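You operate a simulated robot arm through the tools that you are given. There is no shell and no other tool.

You run a simulated robot arm. Do the job below in one go: nothing can be reset, and whatever is moved stays where it is left.

## Task
Change the white case's black gland plate for the red one and lock the orange latch.
Fine: black plate into the RETURNS carton; the other plate stays. Where these are worked on the way, their far stop is far enough and under half their travel is too little: orange latch.

It is judged by the outcome, as a careful person would: the job done as asked, and still so three seconds after it is handed in. It fails if anything else is knocked over, pushed out of place, dropped, spilled or broken.

## Robot
A 6-joint arm with a two-finger parallel gripper, fixed in place. Base frame: the origin is at the foot of the arm, x ahead of it, y to its left, z up; the work surface is at about z = 0.75. Readings come in m, degrees, newtons and seconds.
With the tool pointing down near the work surface it reaches from about 0.3 to 0.74 m from the base axis. Its first joint turns from -66.0 to 66.0 degrees. Payload 2.45 kg.
The tool frame sits at the grasp point between the pads (the TCP): z along the fingers, y along the line on which they close. The tips reach 0.024 m beyond it. Largest opening 0.068 m; finger width 0.017, thickness 0.01; the body of the gripper, 0.04 by 0.07 m, starts 0.041 m behind the TCP.
Orientation is told as [roll, pitch, yaw] about the base's x, y, z axes, in that order, counted from this pose: with the fingers straight down and closing along the base's y, the tool's x points along the base's -x, its y along +y and its z along -z.

## Interface
- The arm moves only by the tool apply_moves. Its argument "increments" is a list of rows, each a list of 7 numbers: the shift along the tool's x, y, z in mm, then the turn, a rotation vector about the tool's x, y, z in degrees, then the finger opening in mm, from 0 to 68. In form: [[dx, dy, dz, ax, ay, az, gripper], ...]. A call has 1 to 20 rows; each row shifts and turns the commanded pose from where the row before left it, along the tool's axes as they then stand. A row lasts 0.2 s, in which the tool goes at most 0.05 m and 8.6 degrees; a call with a longer step from one row to the next is refused whole, and so is a gripper value outside its range. Where a pose cannot be reached the arm comes as near as it can. A force on the tool above 40 N (or 10 N above the force at the start of the call, whichever is more), or a blocked arm, ends the call early, and 0.2 s more pass. The fingers move at their own pace (about 0.108 m/s each) and stop on an object; they squeeze with about 24 N. The grip force told is the motor's: it shows also when the fingers shut on nothing. Time passes only in rows, and 0.2 s behind the last, so rows that do not move let the fingers close. The reply holds the time, the measured pose of the TCP, the force on the tool along the base axes, the opening and the grip force, in the units named above and with some noise, with the torque about the TCP (base axes, N m) and any sound that the robot's microphone picked up.
- Cameras (640 x 400 px; columns grow to the right, rows downward): "scene" is fixed at [0.1605, 0.4259, 1.437]; the picture's right is [-0.74, -0.67, 0.00], its down [-0.55, 0.61, -0.57] and it looks along [0.38, -0.43, -0.82] (base axes); focal length 250 px, centre (320, 200). "wrist" rides on the gripper at [0.084, 0.011, -0.075] in the tool frame; the picture's right is [-0.13, 0.99, 0.00], its down [-0.60, -0.08, -0.79] and it looks along [-0.79, -0.10, 0.61] (tool axes); focal length 251 px, centre (320, 200). There is no depth. A picture from a camera that has moved, and an enlarged one, comes with that camera's place and axes in the base frame and with its lens.
- camera(camera): a new picture of that camera. The clock stands still meanwhile.
- close_up(camera, box): a new picture of the part [left, top, right, bottom] of that camera's present view, enlarged. The clock stands still meanwhile.
- hand_in(): hands the job in; it is judged then, once.

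Places have to be worked out from the pictures, the camera data and where the tool is seen. Open the gripper and draw the arm clear of the work before you hand the job in, unless the task says otherwise.

The tools are called after ">>>" as name(argument=value, ...) on one line, values as JSON. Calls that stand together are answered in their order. apply_moves: Moves the arm, as the interface text tells. Its arguments: {"type":"object","properties":{"increments":{"type":"array","items":{"type":"array","items":{"type":"number"}}}},"required":["increments"]} The other tools are called the same way: camera (camera) takes a picture; close_up (camera, box) takes an enlarged picture of a part of a camera's view; hand_in () hands the job in.

At the start:

```text
time: 0.0
position: [0.4, 0.1721, 1.1656]
orientation: [0.0, 0.0, -0.1]
contact_force: [0.1, 0.2, -0.1]
wrist_torque: [0.0, -0.02, 0.04]
width: 0.0681
grip_force: 0.0
```

scene: 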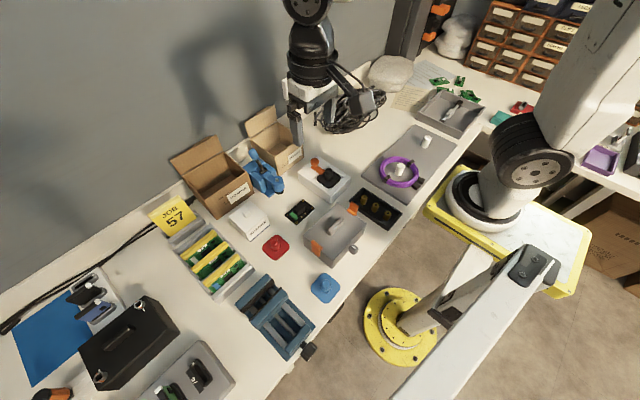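
wrist: 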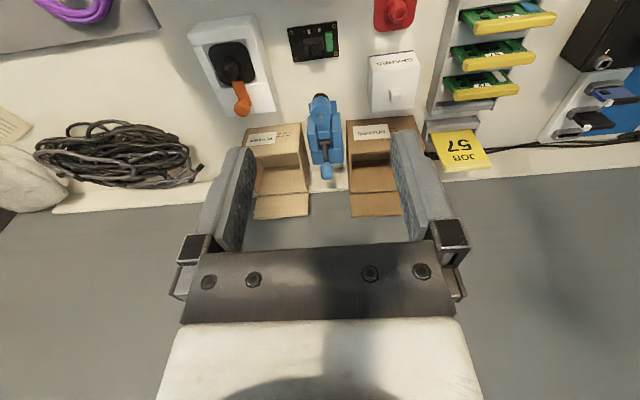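

I start by looking closely at the work area to identify the white case, its plates, the latch and the RETURNS carton.

>>> close_up(camera="scene", box=[160, 90, 400, 310])

>>> close_up(camera="scene", box=[280, 140, 370, 210])

>>> close_up(camera="wrist", box=[170, 0, 430, 200])

>>> close_up(camera="scene", box=[170, 100, 310, 220])

```text
1.82 times, centred on (280, 200) of scene
camera zoom: at [0.1605, 0.4259, 1.437], right [-0.74, -0.67, 0.0], down [-0.55, 0.61, -0.57], along [0.38, -0.43, -0.82], focal length 455 px, centre (393, 200)
```

zoom: 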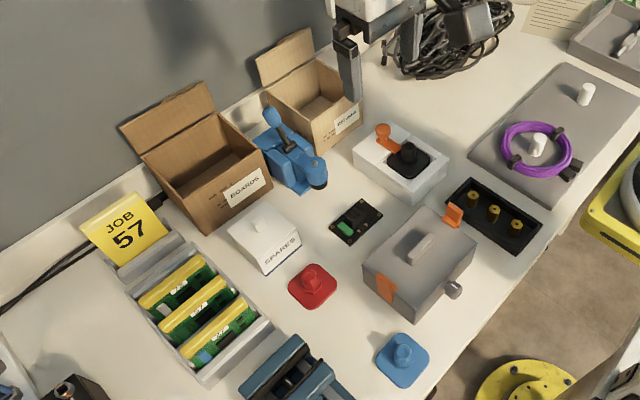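

```text
5.71 times, centred on (325, 175) of scene
camera zoom: at [0.1605, 0.4259, 1.437], right [-0.74, -0.67, 0.0], down [-0.55, 0.61, -0.57], along [0.38, -0.43, -0.82], focal length 1430 px, centre (291, 343)
```

zoom: 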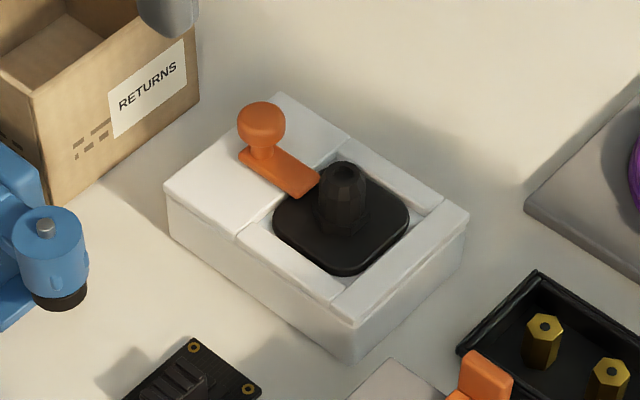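

```text
2.00 times, centred on (300, 100) of wrist
camera zoom: at [0.3155, 0.1832, 1.2401], right [0.13, 0.99, 0.0], down [0.6, -0.08, 0.79], along [0.79, -0.1, -0.61], focal length 503 px, centre (360, 400)
```

zoom: 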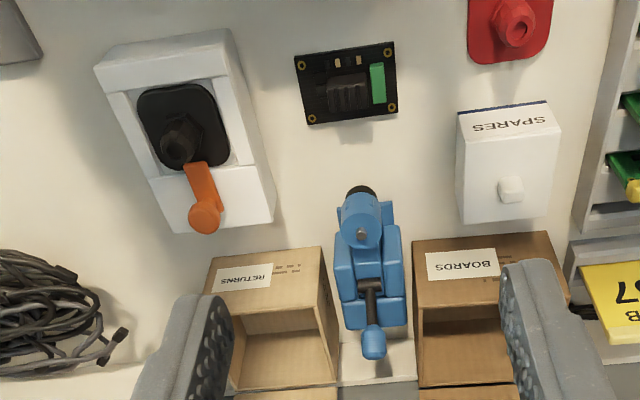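

```text
3.33 times, centred on (240, 160) of scene
camera zoom: at [0.1605, 0.4259, 1.437], right [-0.74, -0.67, 0.0], down [-0.55, 0.61, -0.57], along [0.38, -0.43, -0.82], focal length 834 px, centre (587, 333)
```

zoom: 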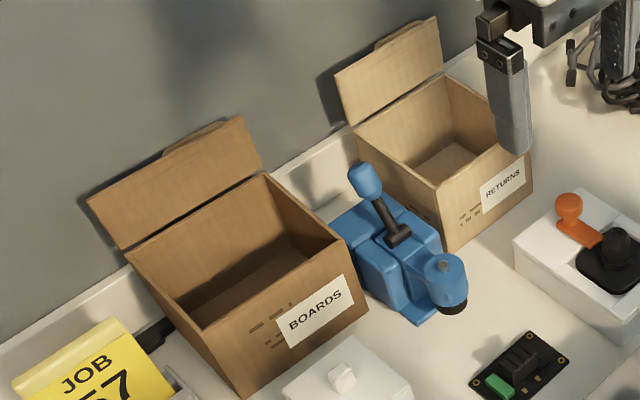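

The white case seems to sit around x 0.445–0.594, y ±0.053 with its top at about z 0.787. The red plate is near (0.46, 0.28) and the RETURNS carton near (0.72, 0.025). I move above the case for a wrist-camera look at the latch.

>>> apply_moves(increments=[[-5, -21.5, 22, 0, 0, 0, 68], [-5, -21.5, 22, 0, 0, 0, 68], [-5, -21.5, 22, 0, 0, 0, 68], [-5, -21.5, 22, 0, 0, 0, 68], [-5, -21.5, 22, 0, 0, 0, 68], [-5, -21.5, 22, 0, 0, 0, 68], [-5, -21.5, 22, 0, 0, 0, 68], [-5, -21.5, 22, 0, 0, 0, 68]])

>>> camera(camera="wrist")

>>> camera(camera="scene")

```text
time: 1.8
position: [0.439, -0.0026, 0.988]
orientation: [0.0, 0.0, 0.0]
contact_force: [0.0, -0.4, 0.2]
wrist_torque: [-0.02, -0.06, -0.01]
width: 0.0679
grip_force: 0.0
```

```text
taken
camera wrist: at [0.3553, 0.0086, 1.0633], right [0.13, 0.99, 0.0], down [0.6, -0.08, 0.79], along [0.79, -0.1, -0.61], focal length 251 px, centre (320, 200)
```

wrist: 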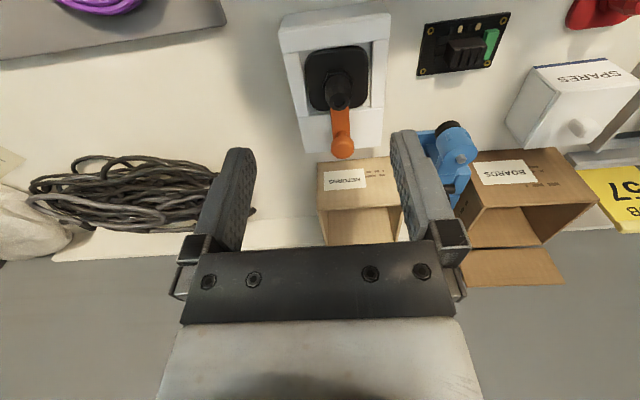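

```text
taken
```

scene: 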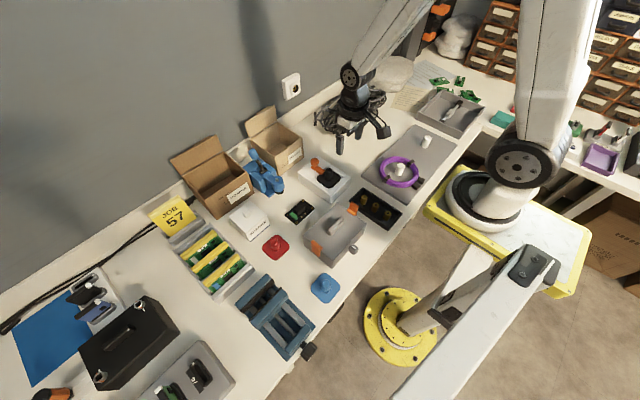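

The case appears in the upper centre of the wrist view; I enlarge it to read the latch shape.

>>> close_up(camera="wrist", box=[270, 0, 420, 170])

>>> close_up(camera="scene", box=[290, 150, 360, 205])

>>> close_up(camera="scene", box=[250, 190, 370, 310])

```text
2.35 times, centred on (345, 85) of wrist
camera zoom: at [0.3553, 0.0086, 1.0633], right [0.13, 0.99, 0.0], down [0.6, -0.08, 0.79], along [0.79, -0.1, -0.61], focal length 592 px, centre (261, 471)
```

zoom: 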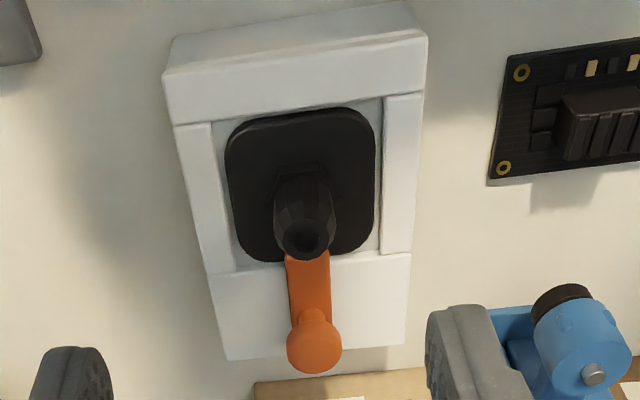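

```text
7.27 times, centred on (325, 178) of scene
camera zoom: at [0.1605, 0.4259, 1.437], right [-0.74, -0.67, 0.0], down [-0.55, 0.61, -0.57], along [0.38, -0.43, -0.82], focal length 1820 px, centre (284, 364)
```

zoom: 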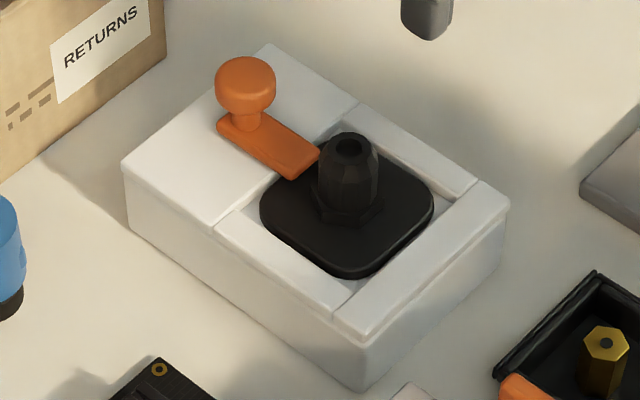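

```text
3.33 times, centred on (310, 250) of scene
camera zoom: at [0.1605, 0.4259, 1.437], right [-0.74, -0.67, 0.0], down [-0.55, 0.61, -0.57], along [0.38, -0.43, -0.82], focal length 834 px, centre (353, 33)
```

zoom: 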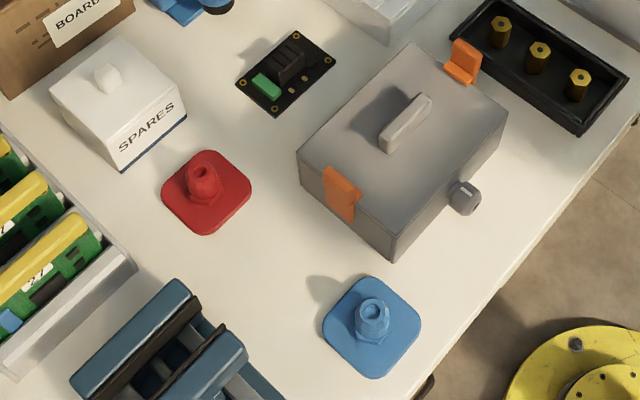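

The latch is a bar with a knob at its far end (x≈0.57) and its tip over the plate's edge. I go lower for a closer wrist view to see whether it slides or pivots.

>>> apply_moves(increments=[[-8, 0, 22, 0, 0, 0, 68], [-8, 0, 22, 0, 0, 0, 68], [-7, 0, 22, 0, 0, 0, 68], [-7, 0, 22, 0, 0, 0, 68]])

>>> close_up(camera="wrist", box=[220, 30, 460, 200])

>>> camera(camera="wrist")

```text
time: 2.8
position: [0.4715, 0.0013, 0.9005]
orientation: [-0.1, 0.0, 0.0]
contact_force: [0.8, 0.7, 0.5]
wrist_torque: [-0.03, 0.0, 0.01]
width: 0.0679
grip_force: 0.0
```

```text
2.35 times, centred on (340, 115) of wrist
camera zoom: at [0.3871, 0.0115, 0.9746], right [0.13, 0.99, 0.0], down [0.6, -0.08, 0.79], along [0.79, -0.1, -0.61], focal length 592 px, centre (273, 400)
```

zoom: 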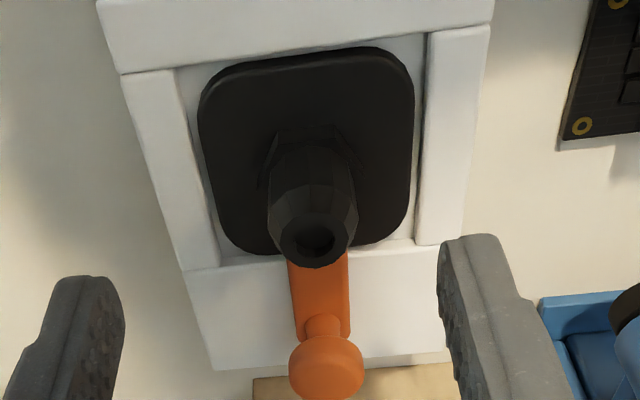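

```text
taken
camera wrist: at [0.3871, 0.0115, 0.9746], right [0.13, 0.99, 0.0], down [0.6, -0.08, 0.79], along [0.79, -0.1, -0.61], focal length 251 px, centre (320, 200)
```

wrist: 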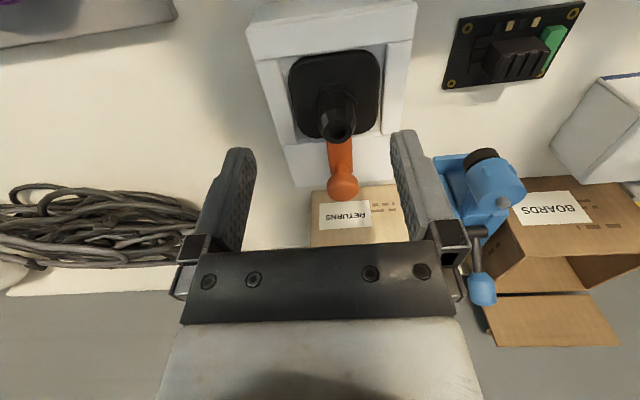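

The gland hides the latch from here, so I move forward to look down on it from above.

>>> apply_moves(increments=[[-20, 0, -5, 0, 0, 0, 68], [-20, 0, -5, 0, 0, 0, 68], [-20, 0, -5, 0, 0, 0, 68], [-20, 0, -5, 0, 0, 0, 68]])

>>> close_up(camera="wrist", box=[220, 0, 460, 150])

>>> close_up(camera="scene", box=[290, 140, 370, 205])

```text
time: 3.8
position: [0.5495, -0.0011, 0.9228]
orientation: [0.0, 0.0, 0.0]
contact_force: [0.2, -1.0, 0.3]
wrist_torque: [0.0, -0.02, 0.01]
width: 0.0677
grip_force: 0.0
```

```text
2.67 times, centred on (340, 75) of wrist
camera zoom: at [0.4656, 0.0092, 0.997], right [0.13, 0.99, 0.0], down [0.6, -0.08, 0.79], along [0.79, -0.1, -0.61], focal length 670 px, centre (267, 533)
```

zoom: 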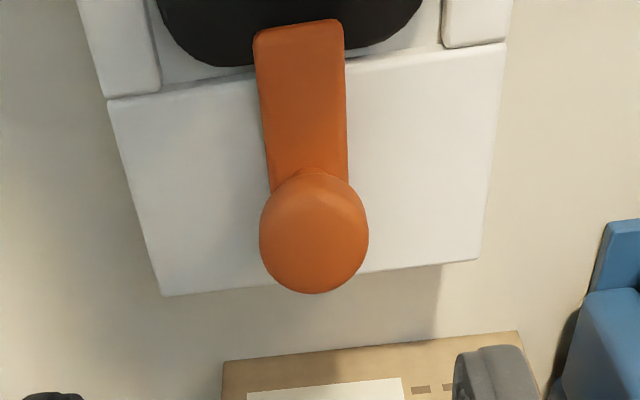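

```text
6.15 times, centred on (330, 172) of scene
camera zoom: at [0.1605, 0.4259, 1.437], right [-0.74, -0.67, 0.0], down [-0.55, 0.61, -0.57], along [0.38, -0.43, -0.82], focal length 1540 px, centre (258, 369)
```

zoom: 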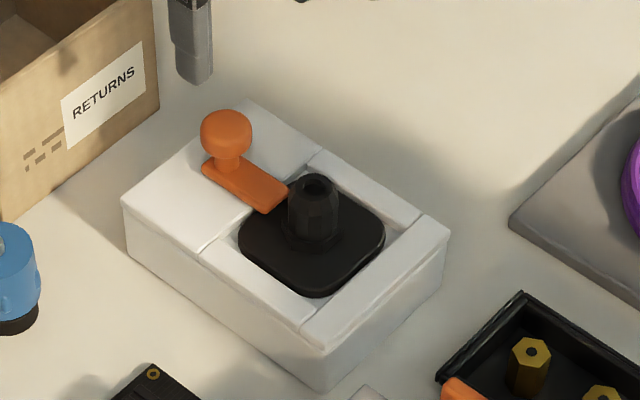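

The bar measures about 47×20 mm and overlaps the plate by about 8 mm. Its knob is near (0.5645, -0.004), centred around z≈0.82. I line up above the knob and check the alignment before descending.

>>> apply_moves(increments=[[-7, -1, 25, 0, 0, 0, 68], [-7, -2, 25, 0, 0, 0, 68], [0, 0, 0, 0, 0, 0, 68]])

>>> camera(camera="wrist")

>>> close_up(camera="scene", box=[280, 120, 370, 200])

```text
time: 4.6
position: [0.565, -0.0042, 0.8719]
orientation: [0.0, 0.0, 0.0]
contact_force: [0.1, 0.8, -0.3]
wrist_torque: [-0.01, -0.02, -0.01]
width: 0.0681
grip_force: 0.1
```

```text
taken
camera wrist: at [0.4808, 0.0053, 0.9464], right [0.13, 0.99, 0.0], down [0.6, -0.08, 0.79], along [0.79, -0.1, -0.61], focal length 251 px, centre (320, 200)
```

wrist: 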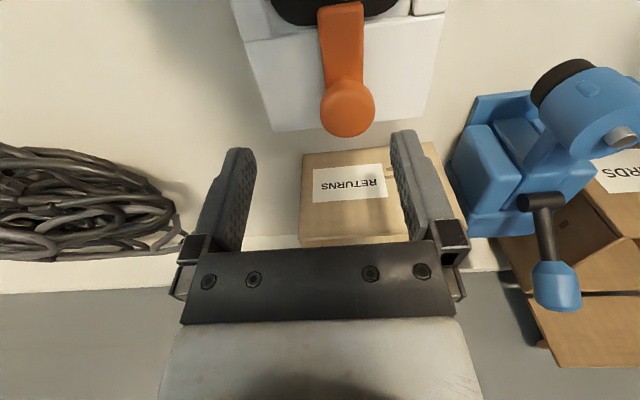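

```text
5.00 times, centred on (325, 160) of scene
camera zoom: at [0.1605, 0.4259, 1.437], right [-0.74, -0.67, 0.0], down [-0.55, 0.61, -0.57], along [0.38, -0.43, -0.82], focal length 1251 px, centre (295, 400)
```

zoom: 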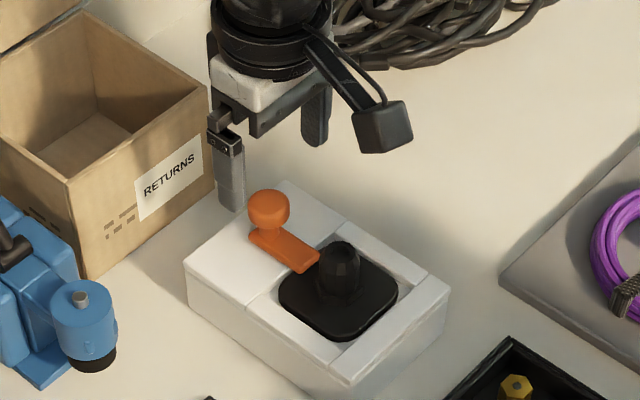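

The wrist view places the knob about 10 mm further to +y than the scene view does. I shift 5 mm to +y as a compromise and lower to just above the knob, with fingers wide open, to settle it by direct comparison.

>>> apply_moves(increments=[[0, 2.5, 14, 0, 0, 0, 68], [0, 2.5, 14, 0, 0, 0, 68], [0, 0, 0, 0, 0, 0, 68]])

>>> close_up(camera="wrist", box=[200, 0, 460, 200])

>>> close_up(camera="scene", box=[290, 140, 350, 190])

```text
time: 5.4
position: [0.5655, 0.0027, 0.8443]
orientation: [0.1, 0.0, 0.0]
contact_force: [0.4, -0.2, -0.3]
wrist_torque: [0.01, -0.02, -0.01]
width: 0.0681
grip_force: 0.1
```

```text
2.00 times, centred on (330, 100) of wrist
camera zoom: at [0.4818, 0.0125, 0.9185], right [0.13, 0.99, 0.0], down [0.6, -0.08, 0.79], along [0.79, -0.1, -0.61], focal length 503 px, centre (300, 400)
```

zoom: 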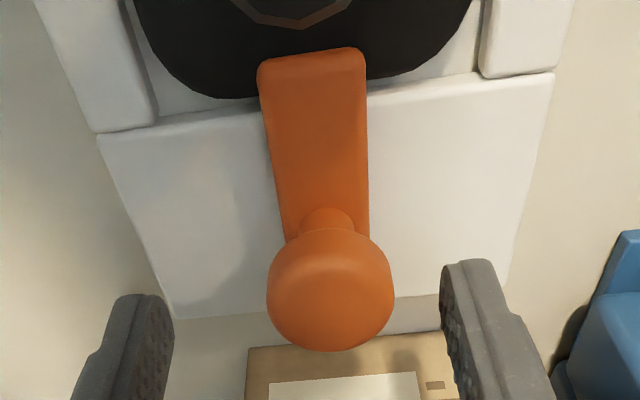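

```text
8.00 times, centred on (320, 165) of scene
camera zoom: at [0.1605, 0.4259, 1.437], right [-0.74, -0.67, 0.0], down [-0.55, 0.61, -0.57], along [0.38, -0.43, -0.82], focal length 2002 px, centre (320, 480)
```

zoom: 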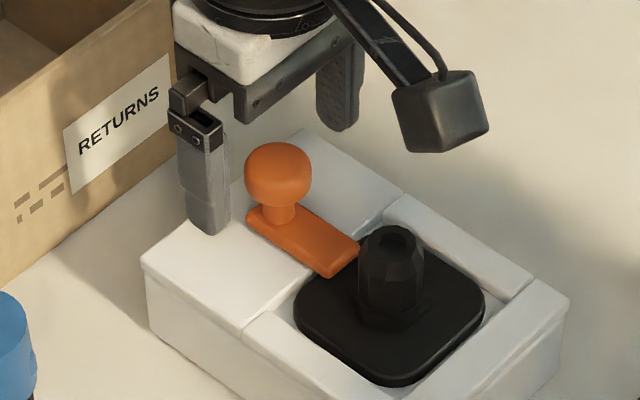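

The bar and case both come out aligned with x and centred at about y≈0.0095 in the wrist frame, and the knob is at about (0.561, 0.0094, 0.825). I centre on it, descend and close gently on the knob.

>>> apply_moves(increments=[[2, 3.3, 5, 0, 0, 0, 68], [2, 3.3, 6, 0, 0, 0, 68], [0, 0, 9, 0, 0, 0, 68], [0, 0, 0, 0, 0, 0, 68]])

>>> close_up(camera="wrist", box=[200, 0, 460, 200])

>>> close_up(camera="scene", box=[290, 140, 350, 190])

```text
time: 6.4
position: [0.5602, 0.0107, 0.8247]
orientation: [-0.1, 0.0, 0.1]
contact_force: [-7.0, 0.2, 14.8]
wrist_torque: [0.03, 0.13, 0.04]
width: 0.0683
grip_force: 0.1
```

```text
2.00 times, centred on (330, 100) of wrist
camera zoom: at [0.4756, 0.02, 0.8987], right [0.13, 0.99, 0.0], down [0.6, -0.08, 0.79], along [0.79, -0.1, -0.61], focal length 503 px, centre (300, 400)
```

zoom: 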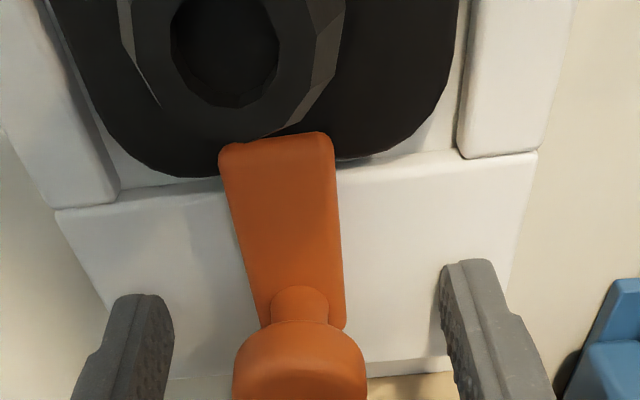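

```text
8.00 times, centred on (320, 165) of scene
camera zoom: at [0.16, 0.4259, 1.437], right [-0.74, -0.67, 0.0], down [-0.55, 0.61, -0.57], along [0.38, -0.43, -0.82], focal length 2002 px, centre (320, 480)
```

zoom: 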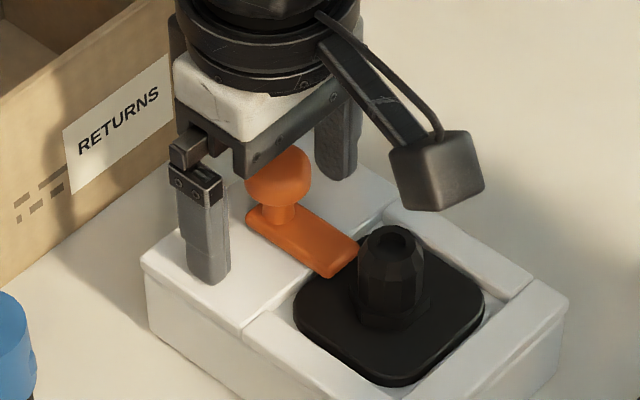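

Contact at tip height z≈0.80 means the case top is at about 0.80, not 0.787, and recomputing with that reconciles both cameras at y≈0.0095. I raise 4 mm off the platform and close on the knob.

>>> apply_moves(increments=[[0, 0, -4, 0, 0, 0, 68], [0, -1, 0, 0, 0, 0, 68], [0, 0, 0, 0, 0, 0, 40], [0, 0, 0, 0, 0, 0, 22], [0, 0, 0, 0, 0, 0, 22]])

>>> close_up(camera="wrist", box=[200, 0, 460, 200])

```text
time: 7.6
position: [0.5597, 0.0082, 0.8275]
orientation: [0.0, 0.0, -0.1]
contact_force: [0.5, 9.3, -2.6]
wrist_torque: [-0.04, -0.07, 0.0]
width: 0.0296
grip_force: 4.6
```

```text
2.00 times, centred on (330, 100) of wrist
camera zoom: at [0.4746, 0.0195, 0.9022], right [0.13, 0.99, 0.0], down [0.6, -0.08, 0.79], along [0.79, -0.1, -0.61], focal length 503 px, centre (300, 400)
```

zoom: 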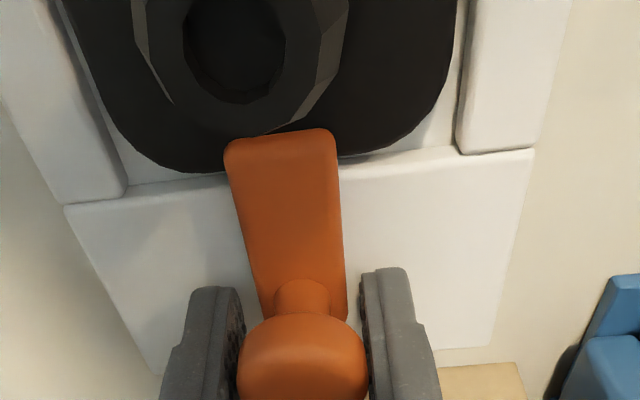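

The knob is gripped (width 29.6 mm) and the 9 N side force says the TCP should sit about 1 mm further to +y. I correct that and test a small pull along +x, away from the plate.

>>> apply_moves(increments=[[0, 1, 0, 0, 0, 0, 22], [-1.5, 0, 0, 0, 0, 0, 20], [-1.5, 0, 0, 0, 0, 0, 20], [-1.5, 0, 0, 0, 0, 0, 20]])

>>> close_up(camera="wrist", box=[200, 0, 460, 200])

```text
time: 8.6
position: [0.5617, 0.0103, 0.8286]
orientation: [0.0, 0.6, 0.0]
contact_force: [-28.4, 7.7, 13.2]
wrist_torque: [-0.04, 0.04, 0.01]
width: 0.028
grip_force: 42.2
```

```text
2.00 times, centred on (330, 100) of wrist
camera zoom: at [0.4771, 0.0204, 0.9025], right [0.13, 0.99, 0.0], down [0.61, -0.08, 0.79], along [0.78, -0.1, -0.62], focal length 503 px, centre (300, 400)
```

zoom: 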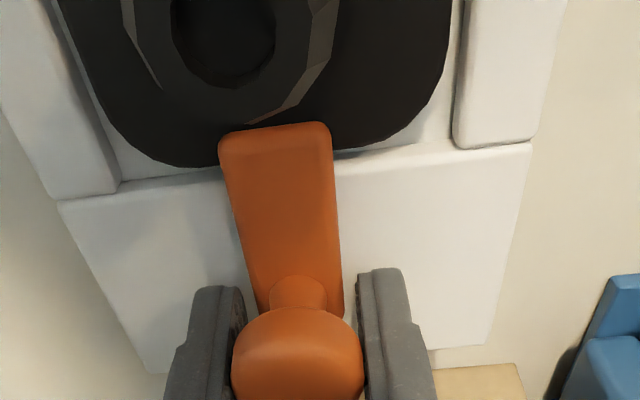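

The pull along +x met 28 N and the bar did not move, so it is not a slide in that direction. I back off and try a small swing along +y.

>>> apply_moves(increments=[[2, 0, 0, 0, 0, 0, 20], [2.5, 0, 0, 0, 0, 0, 20], [0, 1.5, 0, 0, 0, 0, 20], [0, 1.5, 0, 0, 0, 0, 20]])

>>> close_up(camera="wrist", box=[200, 0, 460, 200])

```text
time: 9.6
position: [0.5612, 0.0094, 0.8266]
orientation: [0.0, -0.2, -0.1]
contact_force: [-6.3, -11.9, -5.8]
wrist_torque: [-0.03, -1.04, 0.15]
width: 0.0274
grip_force: 42.1
```

```text
2.00 times, centred on (330, 100) of wrist
camera zoom: at [0.4765, 0.0205, 0.9014], right [0.13, 0.99, 0.0], down [0.6, -0.08, 0.79], along [0.79, -0.1, -0.61], focal length 503 px, centre (300, 400)
```

zoom: 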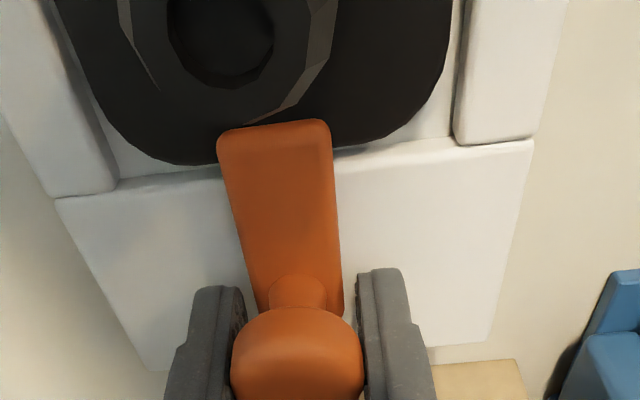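

Moving along +y is blocked too, so the pivot is probably under the knob itself. I back off sideways and try twisting about the vertical through the knob.

>>> apply_moves(increments=[[0, -2, 0, 0, 0, 0, 20], [0, 0, 0, 0, 0, 4, 20], [0, 0, 0, 0, 0, 4, 20], [0, 0, 0, 0, 0, 4, 20]])

>>> close_up(camera="wrist", box=[200, 0, 460, 200])

>>> close_up(camera="scene", box=[290, 140, 350, 190])

```text
time: 10.6
position: [0.5613, 0.0087, 0.8291]
orientation: [0.0, 0.0, -12.2]
contact_force: [3.9, -24.1, -7.1]
wrist_torque: [-0.05, 0.02, 0.55]
width: 0.0276
grip_force: 41.7
```

```text
2.00 times, centred on (330, 100) of wrist
camera zoom: at [0.4801, 0.037, 0.9031], right [0.33, 0.94, 0.0], down [0.57, -0.2, 0.79], along [0.75, -0.26, -0.61], focal length 503 px, centre (300, 400)
```

zoom: 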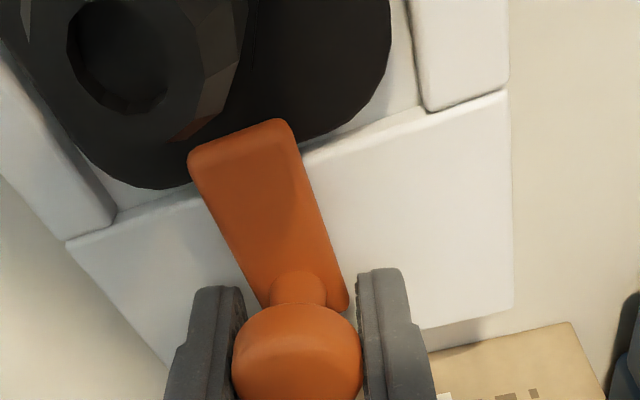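

```text
8.00 times, centred on (320, 165) of scene
camera zoom: at [0.1607, 0.4253, 1.4372], right [-0.74, -0.67, 0.0], down [-0.55, 0.61, -0.57], along [0.38, -0.43, -0.82], focal length 2002 px, centre (320, 480)
```

zoom: 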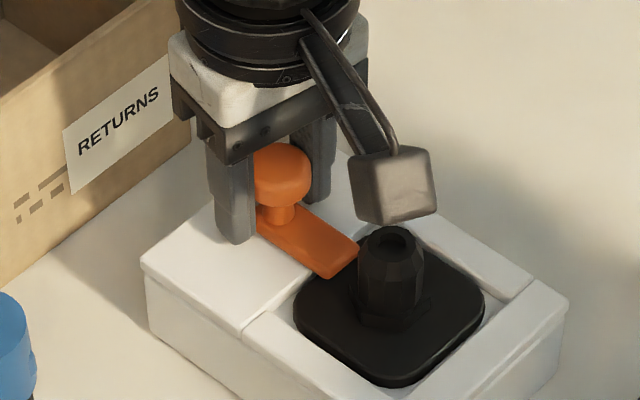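

The bar did not turn this way; the pads slipped round the knob. I go back and try the other sense of twist.

>>> apply_moves(increments=[[0, 0, 0, 0, 0, -6, 20], [0, -1, 0, 0, 0, -6, 20], [0, 0, 0, 0, 0, -4, 20], [0, 0, 0, 0, 0, -4, 20], [0, 0, 0, 0, 0, -4, 20]])

>>> close_up(camera="wrist", box=[200, 0, 460, 200])

>>> close_up(camera="scene", box=[290, 140, 350, 190])

```text
time: 11.8
position: [0.5607, 0.0098, 0.8278]
orientation: [0.0, -0.1, 12.1]
contact_force: [3.2, 10.4, 10.4]
wrist_torque: [0.12, -0.09, -0.02]
width: 0.0274
grip_force: 42.1
```

```text
2.00 times, centred on (330, 100) of wrist
camera zoom: at [0.4754, 0.0031, 0.903], right [-0.08, 1.0, 0.0], down [0.61, 0.05, 0.79], along [0.79, 0.07, -0.61], focal length 503 px, centre (300, 400)
```

zoom: 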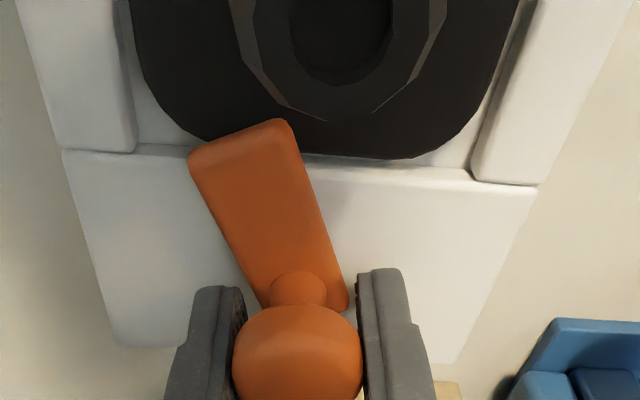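

```text
8.00 times, centred on (320, 165) of scene
camera zoom: at [0.1603, 0.4261, 1.4369], right [-0.74, -0.67, 0.0], down [-0.55, 0.61, -0.57], along [0.38, -0.43, -0.82], focal length 2002 px, centre (320, 480)
```

zoom: 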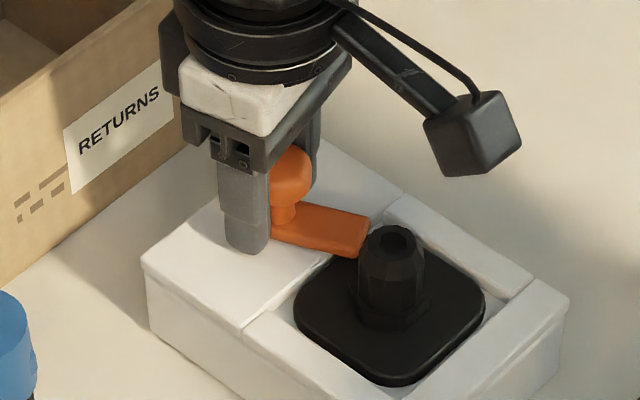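

Turned this way the latch swings freely: the bar has moved about 24° with its tip going to -y and almost no torque. I keep turning in steps towards its open stop.

>>> apply_moves(increments=[[0, 0, 0, 0, 0, -6, 20], [0, 0, 0, 0, 0, -6, 20], [0, 0, 0, 0, 0, -6, 20], [0, 0, 0, 0, 0, -6, 20], [0, 0, 0, 0, 0, -6, 20]])

>>> close_up(camera="wrist", box=[200, 0, 460, 200])

>>> close_up(camera="scene", box=[290, 140, 350, 190])

```text
time: 12.7
position: [0.5597, 0.0118, 0.8275]
orientation: [0.0, -0.1, 32.3]
contact_force: [-3.3, 5.9, 4.1]
wrist_torque: [0.25, -0.29, -0.03]
width: 0.0275
grip_force: 41.5
stopped in row 4: the force on the tool passed its limit at 41 N (the readings are from after the stop); the commanded pose is now the measured one
```

```text
2.00 times, centred on (330, 100) of wrist
camera zoom: at [0.4826, -0.0244, 0.903], right [-0.42, 0.91, 0.0], down [0.55, 0.25, 0.79], along [0.72, 0.33, -0.61], focal length 503 px, centre (300, 400)
```

zoom: 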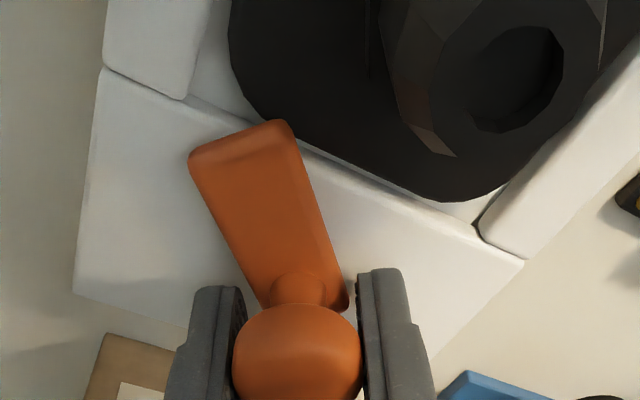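

```text
8.00 times, centred on (320, 165) of scene
camera zoom: at [0.1604, 0.4259, 1.437], right [-0.74, -0.67, 0.0], down [-0.55, 0.61, -0.57], along [0.38, -0.43, -0.82], focal length 2002 px, centre (320, 480)
```

zoom: 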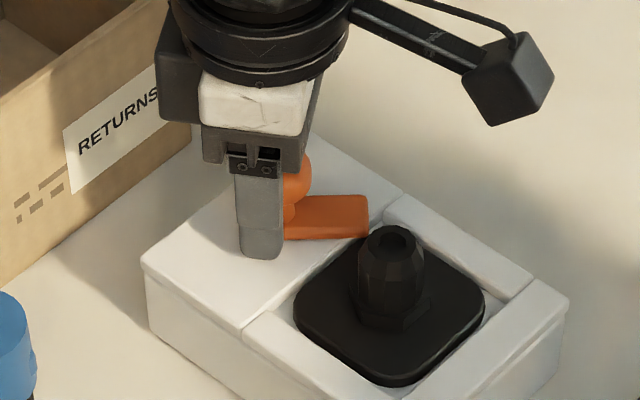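

The bar has swung about 44°, and the force limit tripped because my grip sits about 4.5 mm off the pivot, which I put at roughly (0.557, 0.0096). I open, centre on the knob, regrip and continue turning.

>>> apply_moves(increments=[[0, 0, 0, 0, 0, 0, 42], [0, 0, 0, 0, 0, 0, 42], [4.5, 0, 0, 0, 0, 0, 42], [0, 0, 0, 0, 0, 0, 20], [0, 0, 0, 0, 0, 0, 20]])

>>> close_up(camera="wrist", box=[200, 0, 460, 200])

```text
time: 13.9
position: [0.5562, 0.0091, 0.8295]
orientation: [0.0, -0.1, 32.3]
contact_force: [-3.3, 11.8, 1.8]
wrist_torque: [0.02, 0.07, 0.01]
width: 0.0272
grip_force: 41.4
```

```text
2.00 times, centred on (330, 100) of wrist
camera zoom: at [0.4787, -0.0269, 0.9029], right [-0.42, 0.91, 0.0], down [0.55, 0.26, 0.79], along [0.72, 0.33, -0.61], focal length 503 px, centre (300, 400)
```

zoom: 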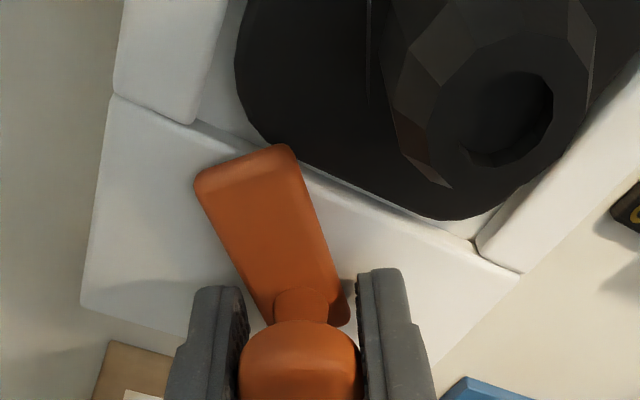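

Grip is re-centred; a 12 N side load suggests shifting about 1.2 mm in tool +y. Then I continue the turn.

>>> apply_moves(increments=[[0, 1.2, 0, 0, 0, 0, 20], [0, 0, 0, 0, 0, -5, 20], [0, 0, 0, 0, 0, -5, 20], [0, 0, 0, 0, 0, -5, 20], [0, 0, 0, 0, 0, -5, 20]])

>>> close_up(camera="wrist", box=[200, 0, 460, 200])

```text
time: 15.1
position: [0.5566, 0.0094, 0.8282]
orientation: [-0.2, -0.1, 52.3]
contact_force: [6.8, -6.3, -9.4]
wrist_torque: [0.31, -0.36, -0.01]
width: 0.0275
grip_force: 42.0
```

```text
2.00 times, centred on (330, 100) of wrist
camera zoom: at [0.4955, -0.0512, 0.9027], right [-0.71, 0.71, 0.0], down [0.43, 0.43, 0.8], along [0.56, 0.56, -0.61], focal length 503 px, centre (300, 400)
```

zoom: 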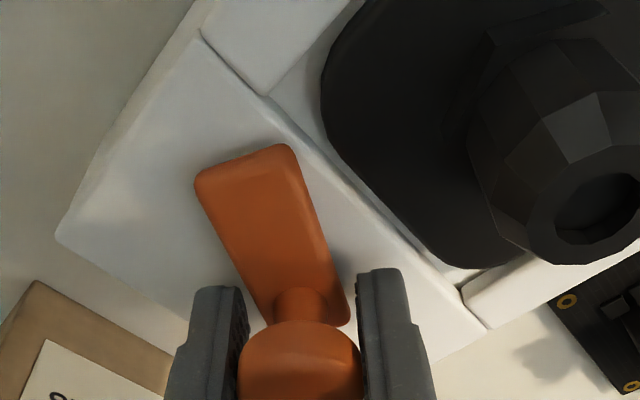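

The bar follows at about 64° with little torque. I keep turning towards the stop.

>>> apply_moves(increments=[[0, 0, 0, 0, 0, -5, 20], [0, 0, 0, 0, 0, -5, 20], [0, 0, 0, 0, 0, -5, 20], [0, 0, 0, 0, 0, -5, 20], [0, 0, 0, 0, 0, -5, 20]])

>>> close_up(camera="wrist", box=[200, 0, 460, 200])

>>> close_up(camera="scene", box=[290, 140, 350, 190])

```text
time: 16.3
position: [0.5563, 0.0078, 0.8288]
orientation: [-0.1, -0.2, 77.3]
contact_force: [15.1, -20.2, -9.7]
wrist_torque: [-0.24, 0.18, -0.03]
width: 0.0272
grip_force: 42.4
```

```text
2.00 times, centred on (330, 100) of wrist
camera zoom: at [0.5269, -0.0712, 0.9029], right [-0.94, 0.34, 0.0], down [0.21, 0.57, 0.79], along [0.27, 0.75, -0.61], focal length 503 px, centre (300, 400)
```

zoom: 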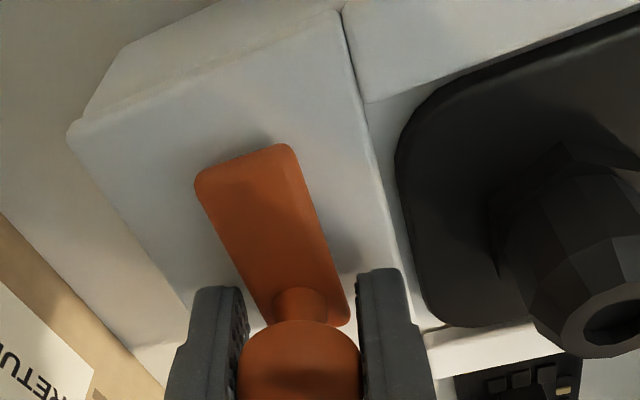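

```text
8.00 times, centred on (320, 165) of scene
camera zoom: at [0.161, 0.4254, 1.4371], right [-0.74, -0.67, 0.0], down [-0.55, 0.61, -0.57], along [0.38, -0.43, -0.82], focal length 2002 px, centre (320, 480)
```

zoom: 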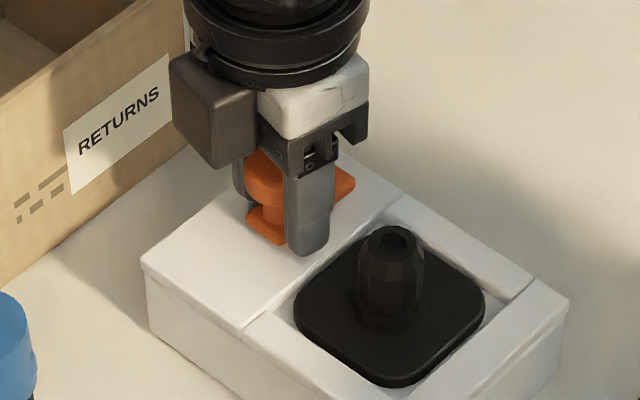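

The bar now lies along y at about 89°, fully clear of the plate. I release the knob, lift straight up and turn the wrist back to yaw 0.

>>> apply_moves(increments=[[0, 0, 0, 0, 0, 0, 45], [0, 0, 0, 0, 0, 0, 45], [0, 0, -20, 0, 0, 0, 45], [0, 0, -40, 0, 0, 0, 60], [0, 0, -40, 0, 0, 0, 68], [0, 0, 0, 0, 0, 8, 68], [0, 0, 0, 0, 0, 8, 68], [0, 0, 0, 0, 0, 8, 68], [0, 0, 0, 0, 0, 8, 68], [0, 0, 0, 0, 0, 8, 68], [0, 0, 0, 0, 0, 8, 68], [0, 0, 0, 0, 0, 8, 68], [0, 0, 0, 0, 0, 8, 68], [0, 0, 0, 0, 0, 8, 68], [0, 0, 0, 0, 0, 5.3, 68]])

>>> camera(camera="wrist")

>>> close_up(camera="scene", box=[280, 130, 370, 210])

```text
time: 19.5
position: [0.5558, 0.0101, 0.9276]
orientation: [0.1, -0.2, -0.2]
contact_force: [0.2, -0.1, 0.0]
wrist_torque: [0.01, -0.01, 0.02]
width: 0.0681
grip_force: 0.0
```

```text
taken
camera wrist: at [0.4713, 0.0209, 1.003], right [0.13, 0.99, 0.0], down [0.6, -0.08, 0.79], along [0.79, -0.1, -0.61], focal length 251 px, centre (320, 200)
```

wrist: 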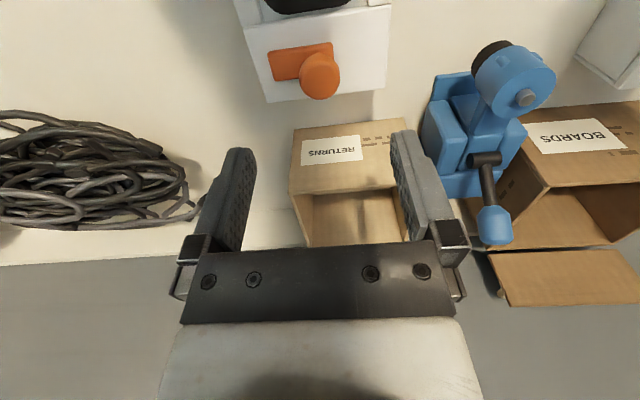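

```text
5.00 times, centred on (325, 170) of scene
camera zoom: at [0.1605, 0.4259, 1.437], right [-0.74, -0.67, 0.0], down [-0.55, 0.61, -0.57], along [0.38, -0.43, -0.82], focal length 1251 px, centre (295, 350)
```

zoom: 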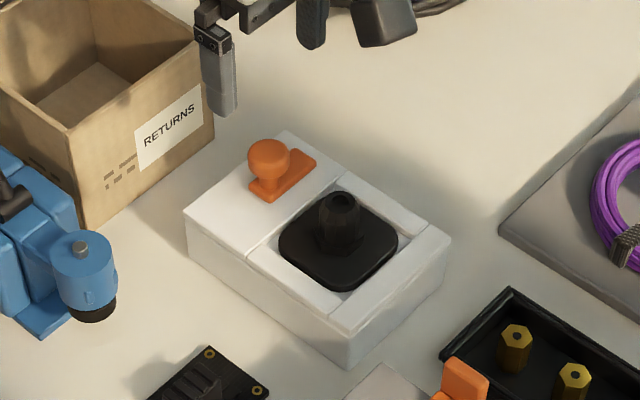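

The latch is now open and lies clear along y. I estimate the black gland at (0.487, 0.009) with its top at about z 0.845, so I move over it and check.

>>> apply_moves(increments=[[23, 0, 5, 0, 0, 0, 68], [23, 0, 5, 0, 0, 0, 68], [23, 0, 10, 0, 0, 0, 68], [0, 0, 18, 0, 0, 0, 68], [0, 0, 0, 0, 0, 0, 68]])

>>> camera(camera="wrist")

>>> close_up(camera="scene", box=[290, 140, 365, 205])

```text
time: 20.7
position: [0.4885, 0.0103, 0.8895]
orientation: [0.1, -0.1, -0.2]
contact_force: [0.7, 0.4, 0.1]
wrist_torque: [-0.01, -0.02, 0.0]
width: 0.068
grip_force: 0.0
```

```text
taken
camera wrist: at [0.4036, 0.0208, 0.9647], right [0.13, 0.99, 0.0], down [0.6, -0.08, 0.79], along [0.79, -0.1, -0.61], focal length 251 px, centre (320, 200)
```

wrist: 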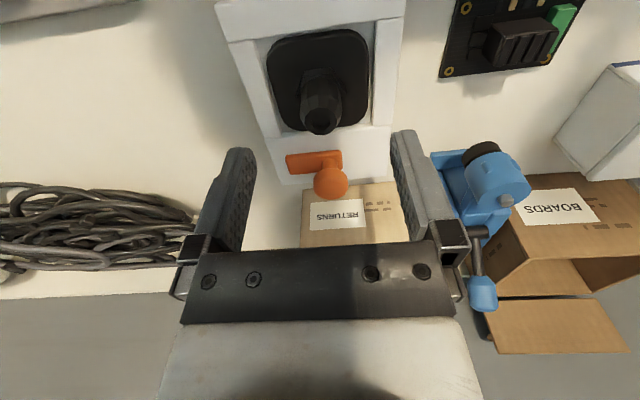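

```text
6.15 times, centred on (328, 172) of scene
camera zoom: at [0.1605, 0.4259, 1.437], right [-0.74, -0.67, 0.0], down [-0.55, 0.61, -0.57], along [0.38, -0.43, -0.82], focal length 1540 px, centre (274, 369)
```

zoom: 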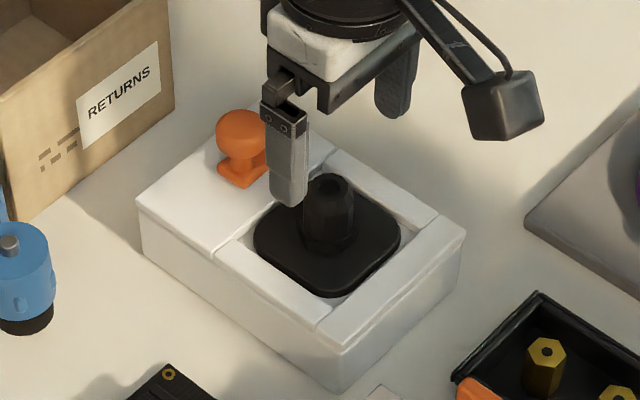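

The gland is laterally in line with the TCP and at x≈0.488. I descend so the tips end just above the plate (TCP z≈0.831) and close on the gland.

>>> apply_moves(increments=[[0, 0, 20, 0, 0, 0, 68], [0, 0, 20, 0, 0, 0, 68], [0, 0, 14, 0, 0, 0, 68], [0, 0, 4, 0, 0, 0, 68], [0, 0, 0, 0, 0, 0, 68]])

>>> camera(camera="wrist")

>>> close_up(camera="scene", box=[290, 140, 365, 205])

```text
time: 21.9
position: [0.4883, 0.0117, 0.8326]
orientation: [0.1, 0.0, -0.1]
contact_force: [0.6, 0.2, 0.5]
wrist_torque: [-0.02, 0.0, 0.0]
width: 0.0684
grip_force: 0.1
```

```text
taken
camera wrist: at [0.4031, 0.0205, 0.9067], right [0.13, 0.99, 0.0], down [0.6, -0.08, 0.79], along [0.79, -0.1, -0.61], focal length 251 px, centre (320, 200)
```

wrist: 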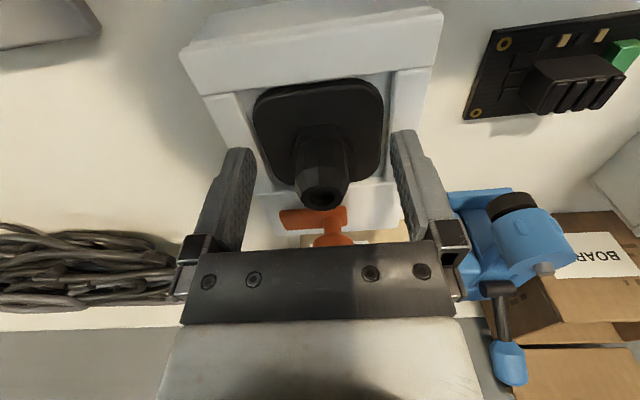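

```text
6.15 times, centred on (328, 172) of scene
camera zoom: at [0.1605, 0.4259, 1.437], right [-0.74, -0.67, 0.0], down [-0.55, 0.61, -0.57], along [0.38, -0.43, -0.82], focal length 1540 px, centre (274, 369)
```

zoom: 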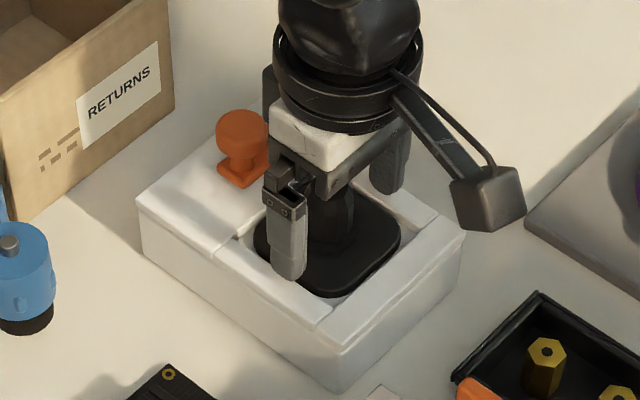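

Fingers straddle the gland with no contact. I close, then lift a few millimetres to check that the plate comes free.

>>> apply_moves(increments=[[0, 0, 0, 0, 0, 0, 30], [0, 0, 0, 0, 0, 0, 10], [0, 0, 0, 0, 0, 0, 5], [0, 0, 0, 0, 0, 0, 5]])

>>> camera(camera="wrist")

```text
time: 22.9
position: [0.4876, 0.0095, 0.8323]
orientation: [0.2, -0.1, -0.2]
contact_force: [0.5, 0.6, 0.3]
wrist_torque: [0.0, 0.01, 0.01]
width: 0.0259
grip_force: 24.4
```

```text
taken
camera wrist: at [0.403, 0.0205, 0.9069], right [0.13, 0.99, 0.0], down [0.6, -0.08, 0.79], along [0.79, -0.1, -0.61], focal length 251 px, centre (320, 200)
```

wrist: 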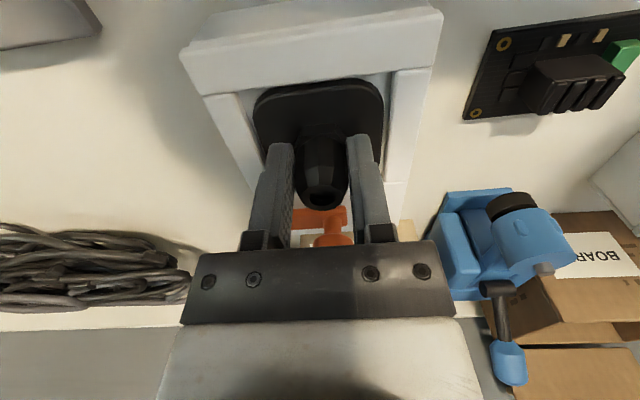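

The gland is held at 25.9 mm with no side load. I lift slowly.

>>> apply_moves(increments=[[0, 0, -4, 0, 0, 0, 5], [0, 0, -4, 0, 0, 0, 5], [0, 0, -6, 0, 0, 0, 5], [0, 0, -10, 0, 0, 0, 5], [0, 0, -20, 0, 0, 0, 5]])

>>> camera(camera="wrist")

>>> close_up(camera="scene", box=[290, 130, 365, 205])

```text
time: 24.1
position: [0.4865, 0.0098, 0.8764]
orientation: [0.1, -0.2, -0.1]
contact_force: [0.2, -0.2, -0.4]
wrist_torque: [-0.01, -0.04, 0.0]
width: 0.0259
grip_force: 24.0
```

```text
taken
camera wrist: at [0.4015, 0.0199, 0.9498], right [0.13, 0.99, 0.0], down [0.6, -0.08, 0.79], along [0.79, -0.1, -0.61], focal length 251 px, centre (320, 200)
```

wrist: 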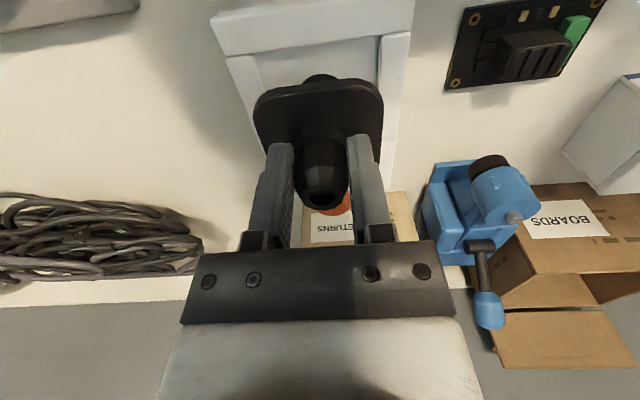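

```text
5.33 times, centred on (328, 168) of scene
camera zoom: at [0.1605, 0.4259, 1.437], right [-0.74, -0.67, 0.0], down [-0.55, 0.61, -0.57], along [0.38, -0.43, -0.82], focal length 1334 px, centre (280, 373)
```

zoom: 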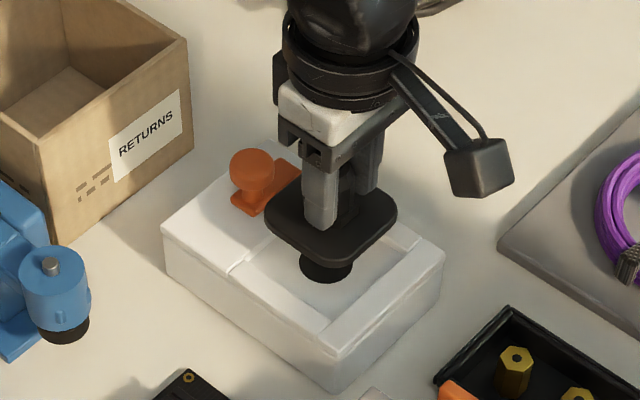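

The plate came out cleanly; it has a round spigot underneath. I raise it well above the carton rim and carry it over the RETURNS carton, whose centre is at about (0.718, 0.031).

>>> apply_moves(increments=[[0, 0, -30, 0, 0, 0, 5], [0, 0, -40, 0, 0, 0, 5], [-35, 3, -5, 0, 0, 0, 5], [-40, 4, 0, 0, 0, 0, 5], [-40, 4, 0, 0, 0, 0, 5], [-40, 4, 0, 0, 0, 0, 5], [-40, 4, 0, 0, 0, 0, 5], [-33, 2, 0, 0, 0, 0, 5], [0, 0, 0, 0, 0, 0, 5]])

>>> camera(camera="wrist")

>>> close_up(camera="scene", box=[230, 80, 350, 200])

```text
time: 26.1
position: [0.7146, 0.0324, 0.948]
orientation: [0.1, 0.1, -0.1]
contact_force: [0.7, 0.0, -0.3]
wrist_torque: [-0.03, 0.0, 0.0]
width: 0.0258
grip_force: 23.8
```

```text
taken
camera wrist: at [0.6303, 0.0423, 1.023], right [0.13, 0.99, 0.0], down [0.6, -0.08, 0.79], along [0.79, -0.1, -0.61], focal length 251 px, centre (320, 200)
```

wrist: 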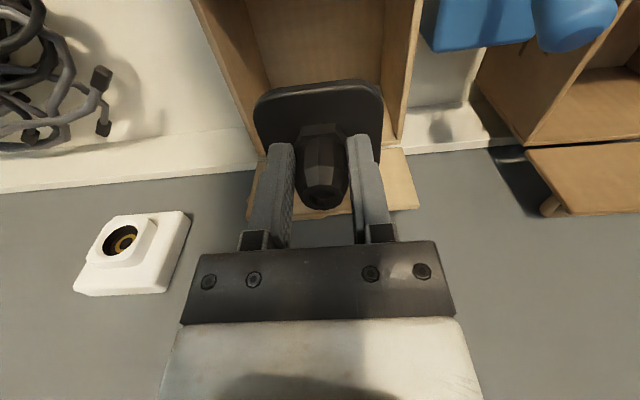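

```text
3.33 times, centred on (290, 140) of scene
camera zoom: at [0.1605, 0.4259, 1.437], right [-0.74, -0.67, 0.0], down [-0.55, 0.61, -0.57], along [0.38, -0.43, -0.82], focal length 834 px, centre (420, 400)
```

zoom: 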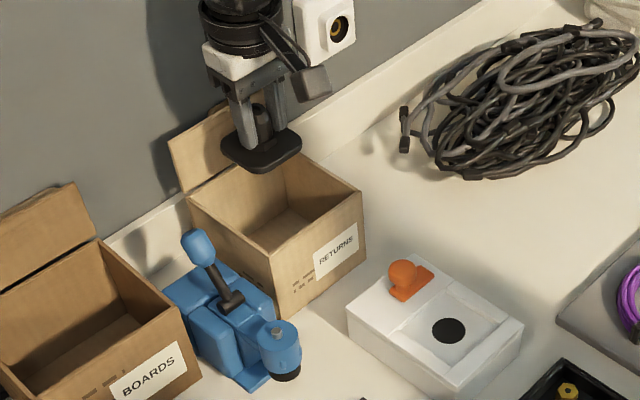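

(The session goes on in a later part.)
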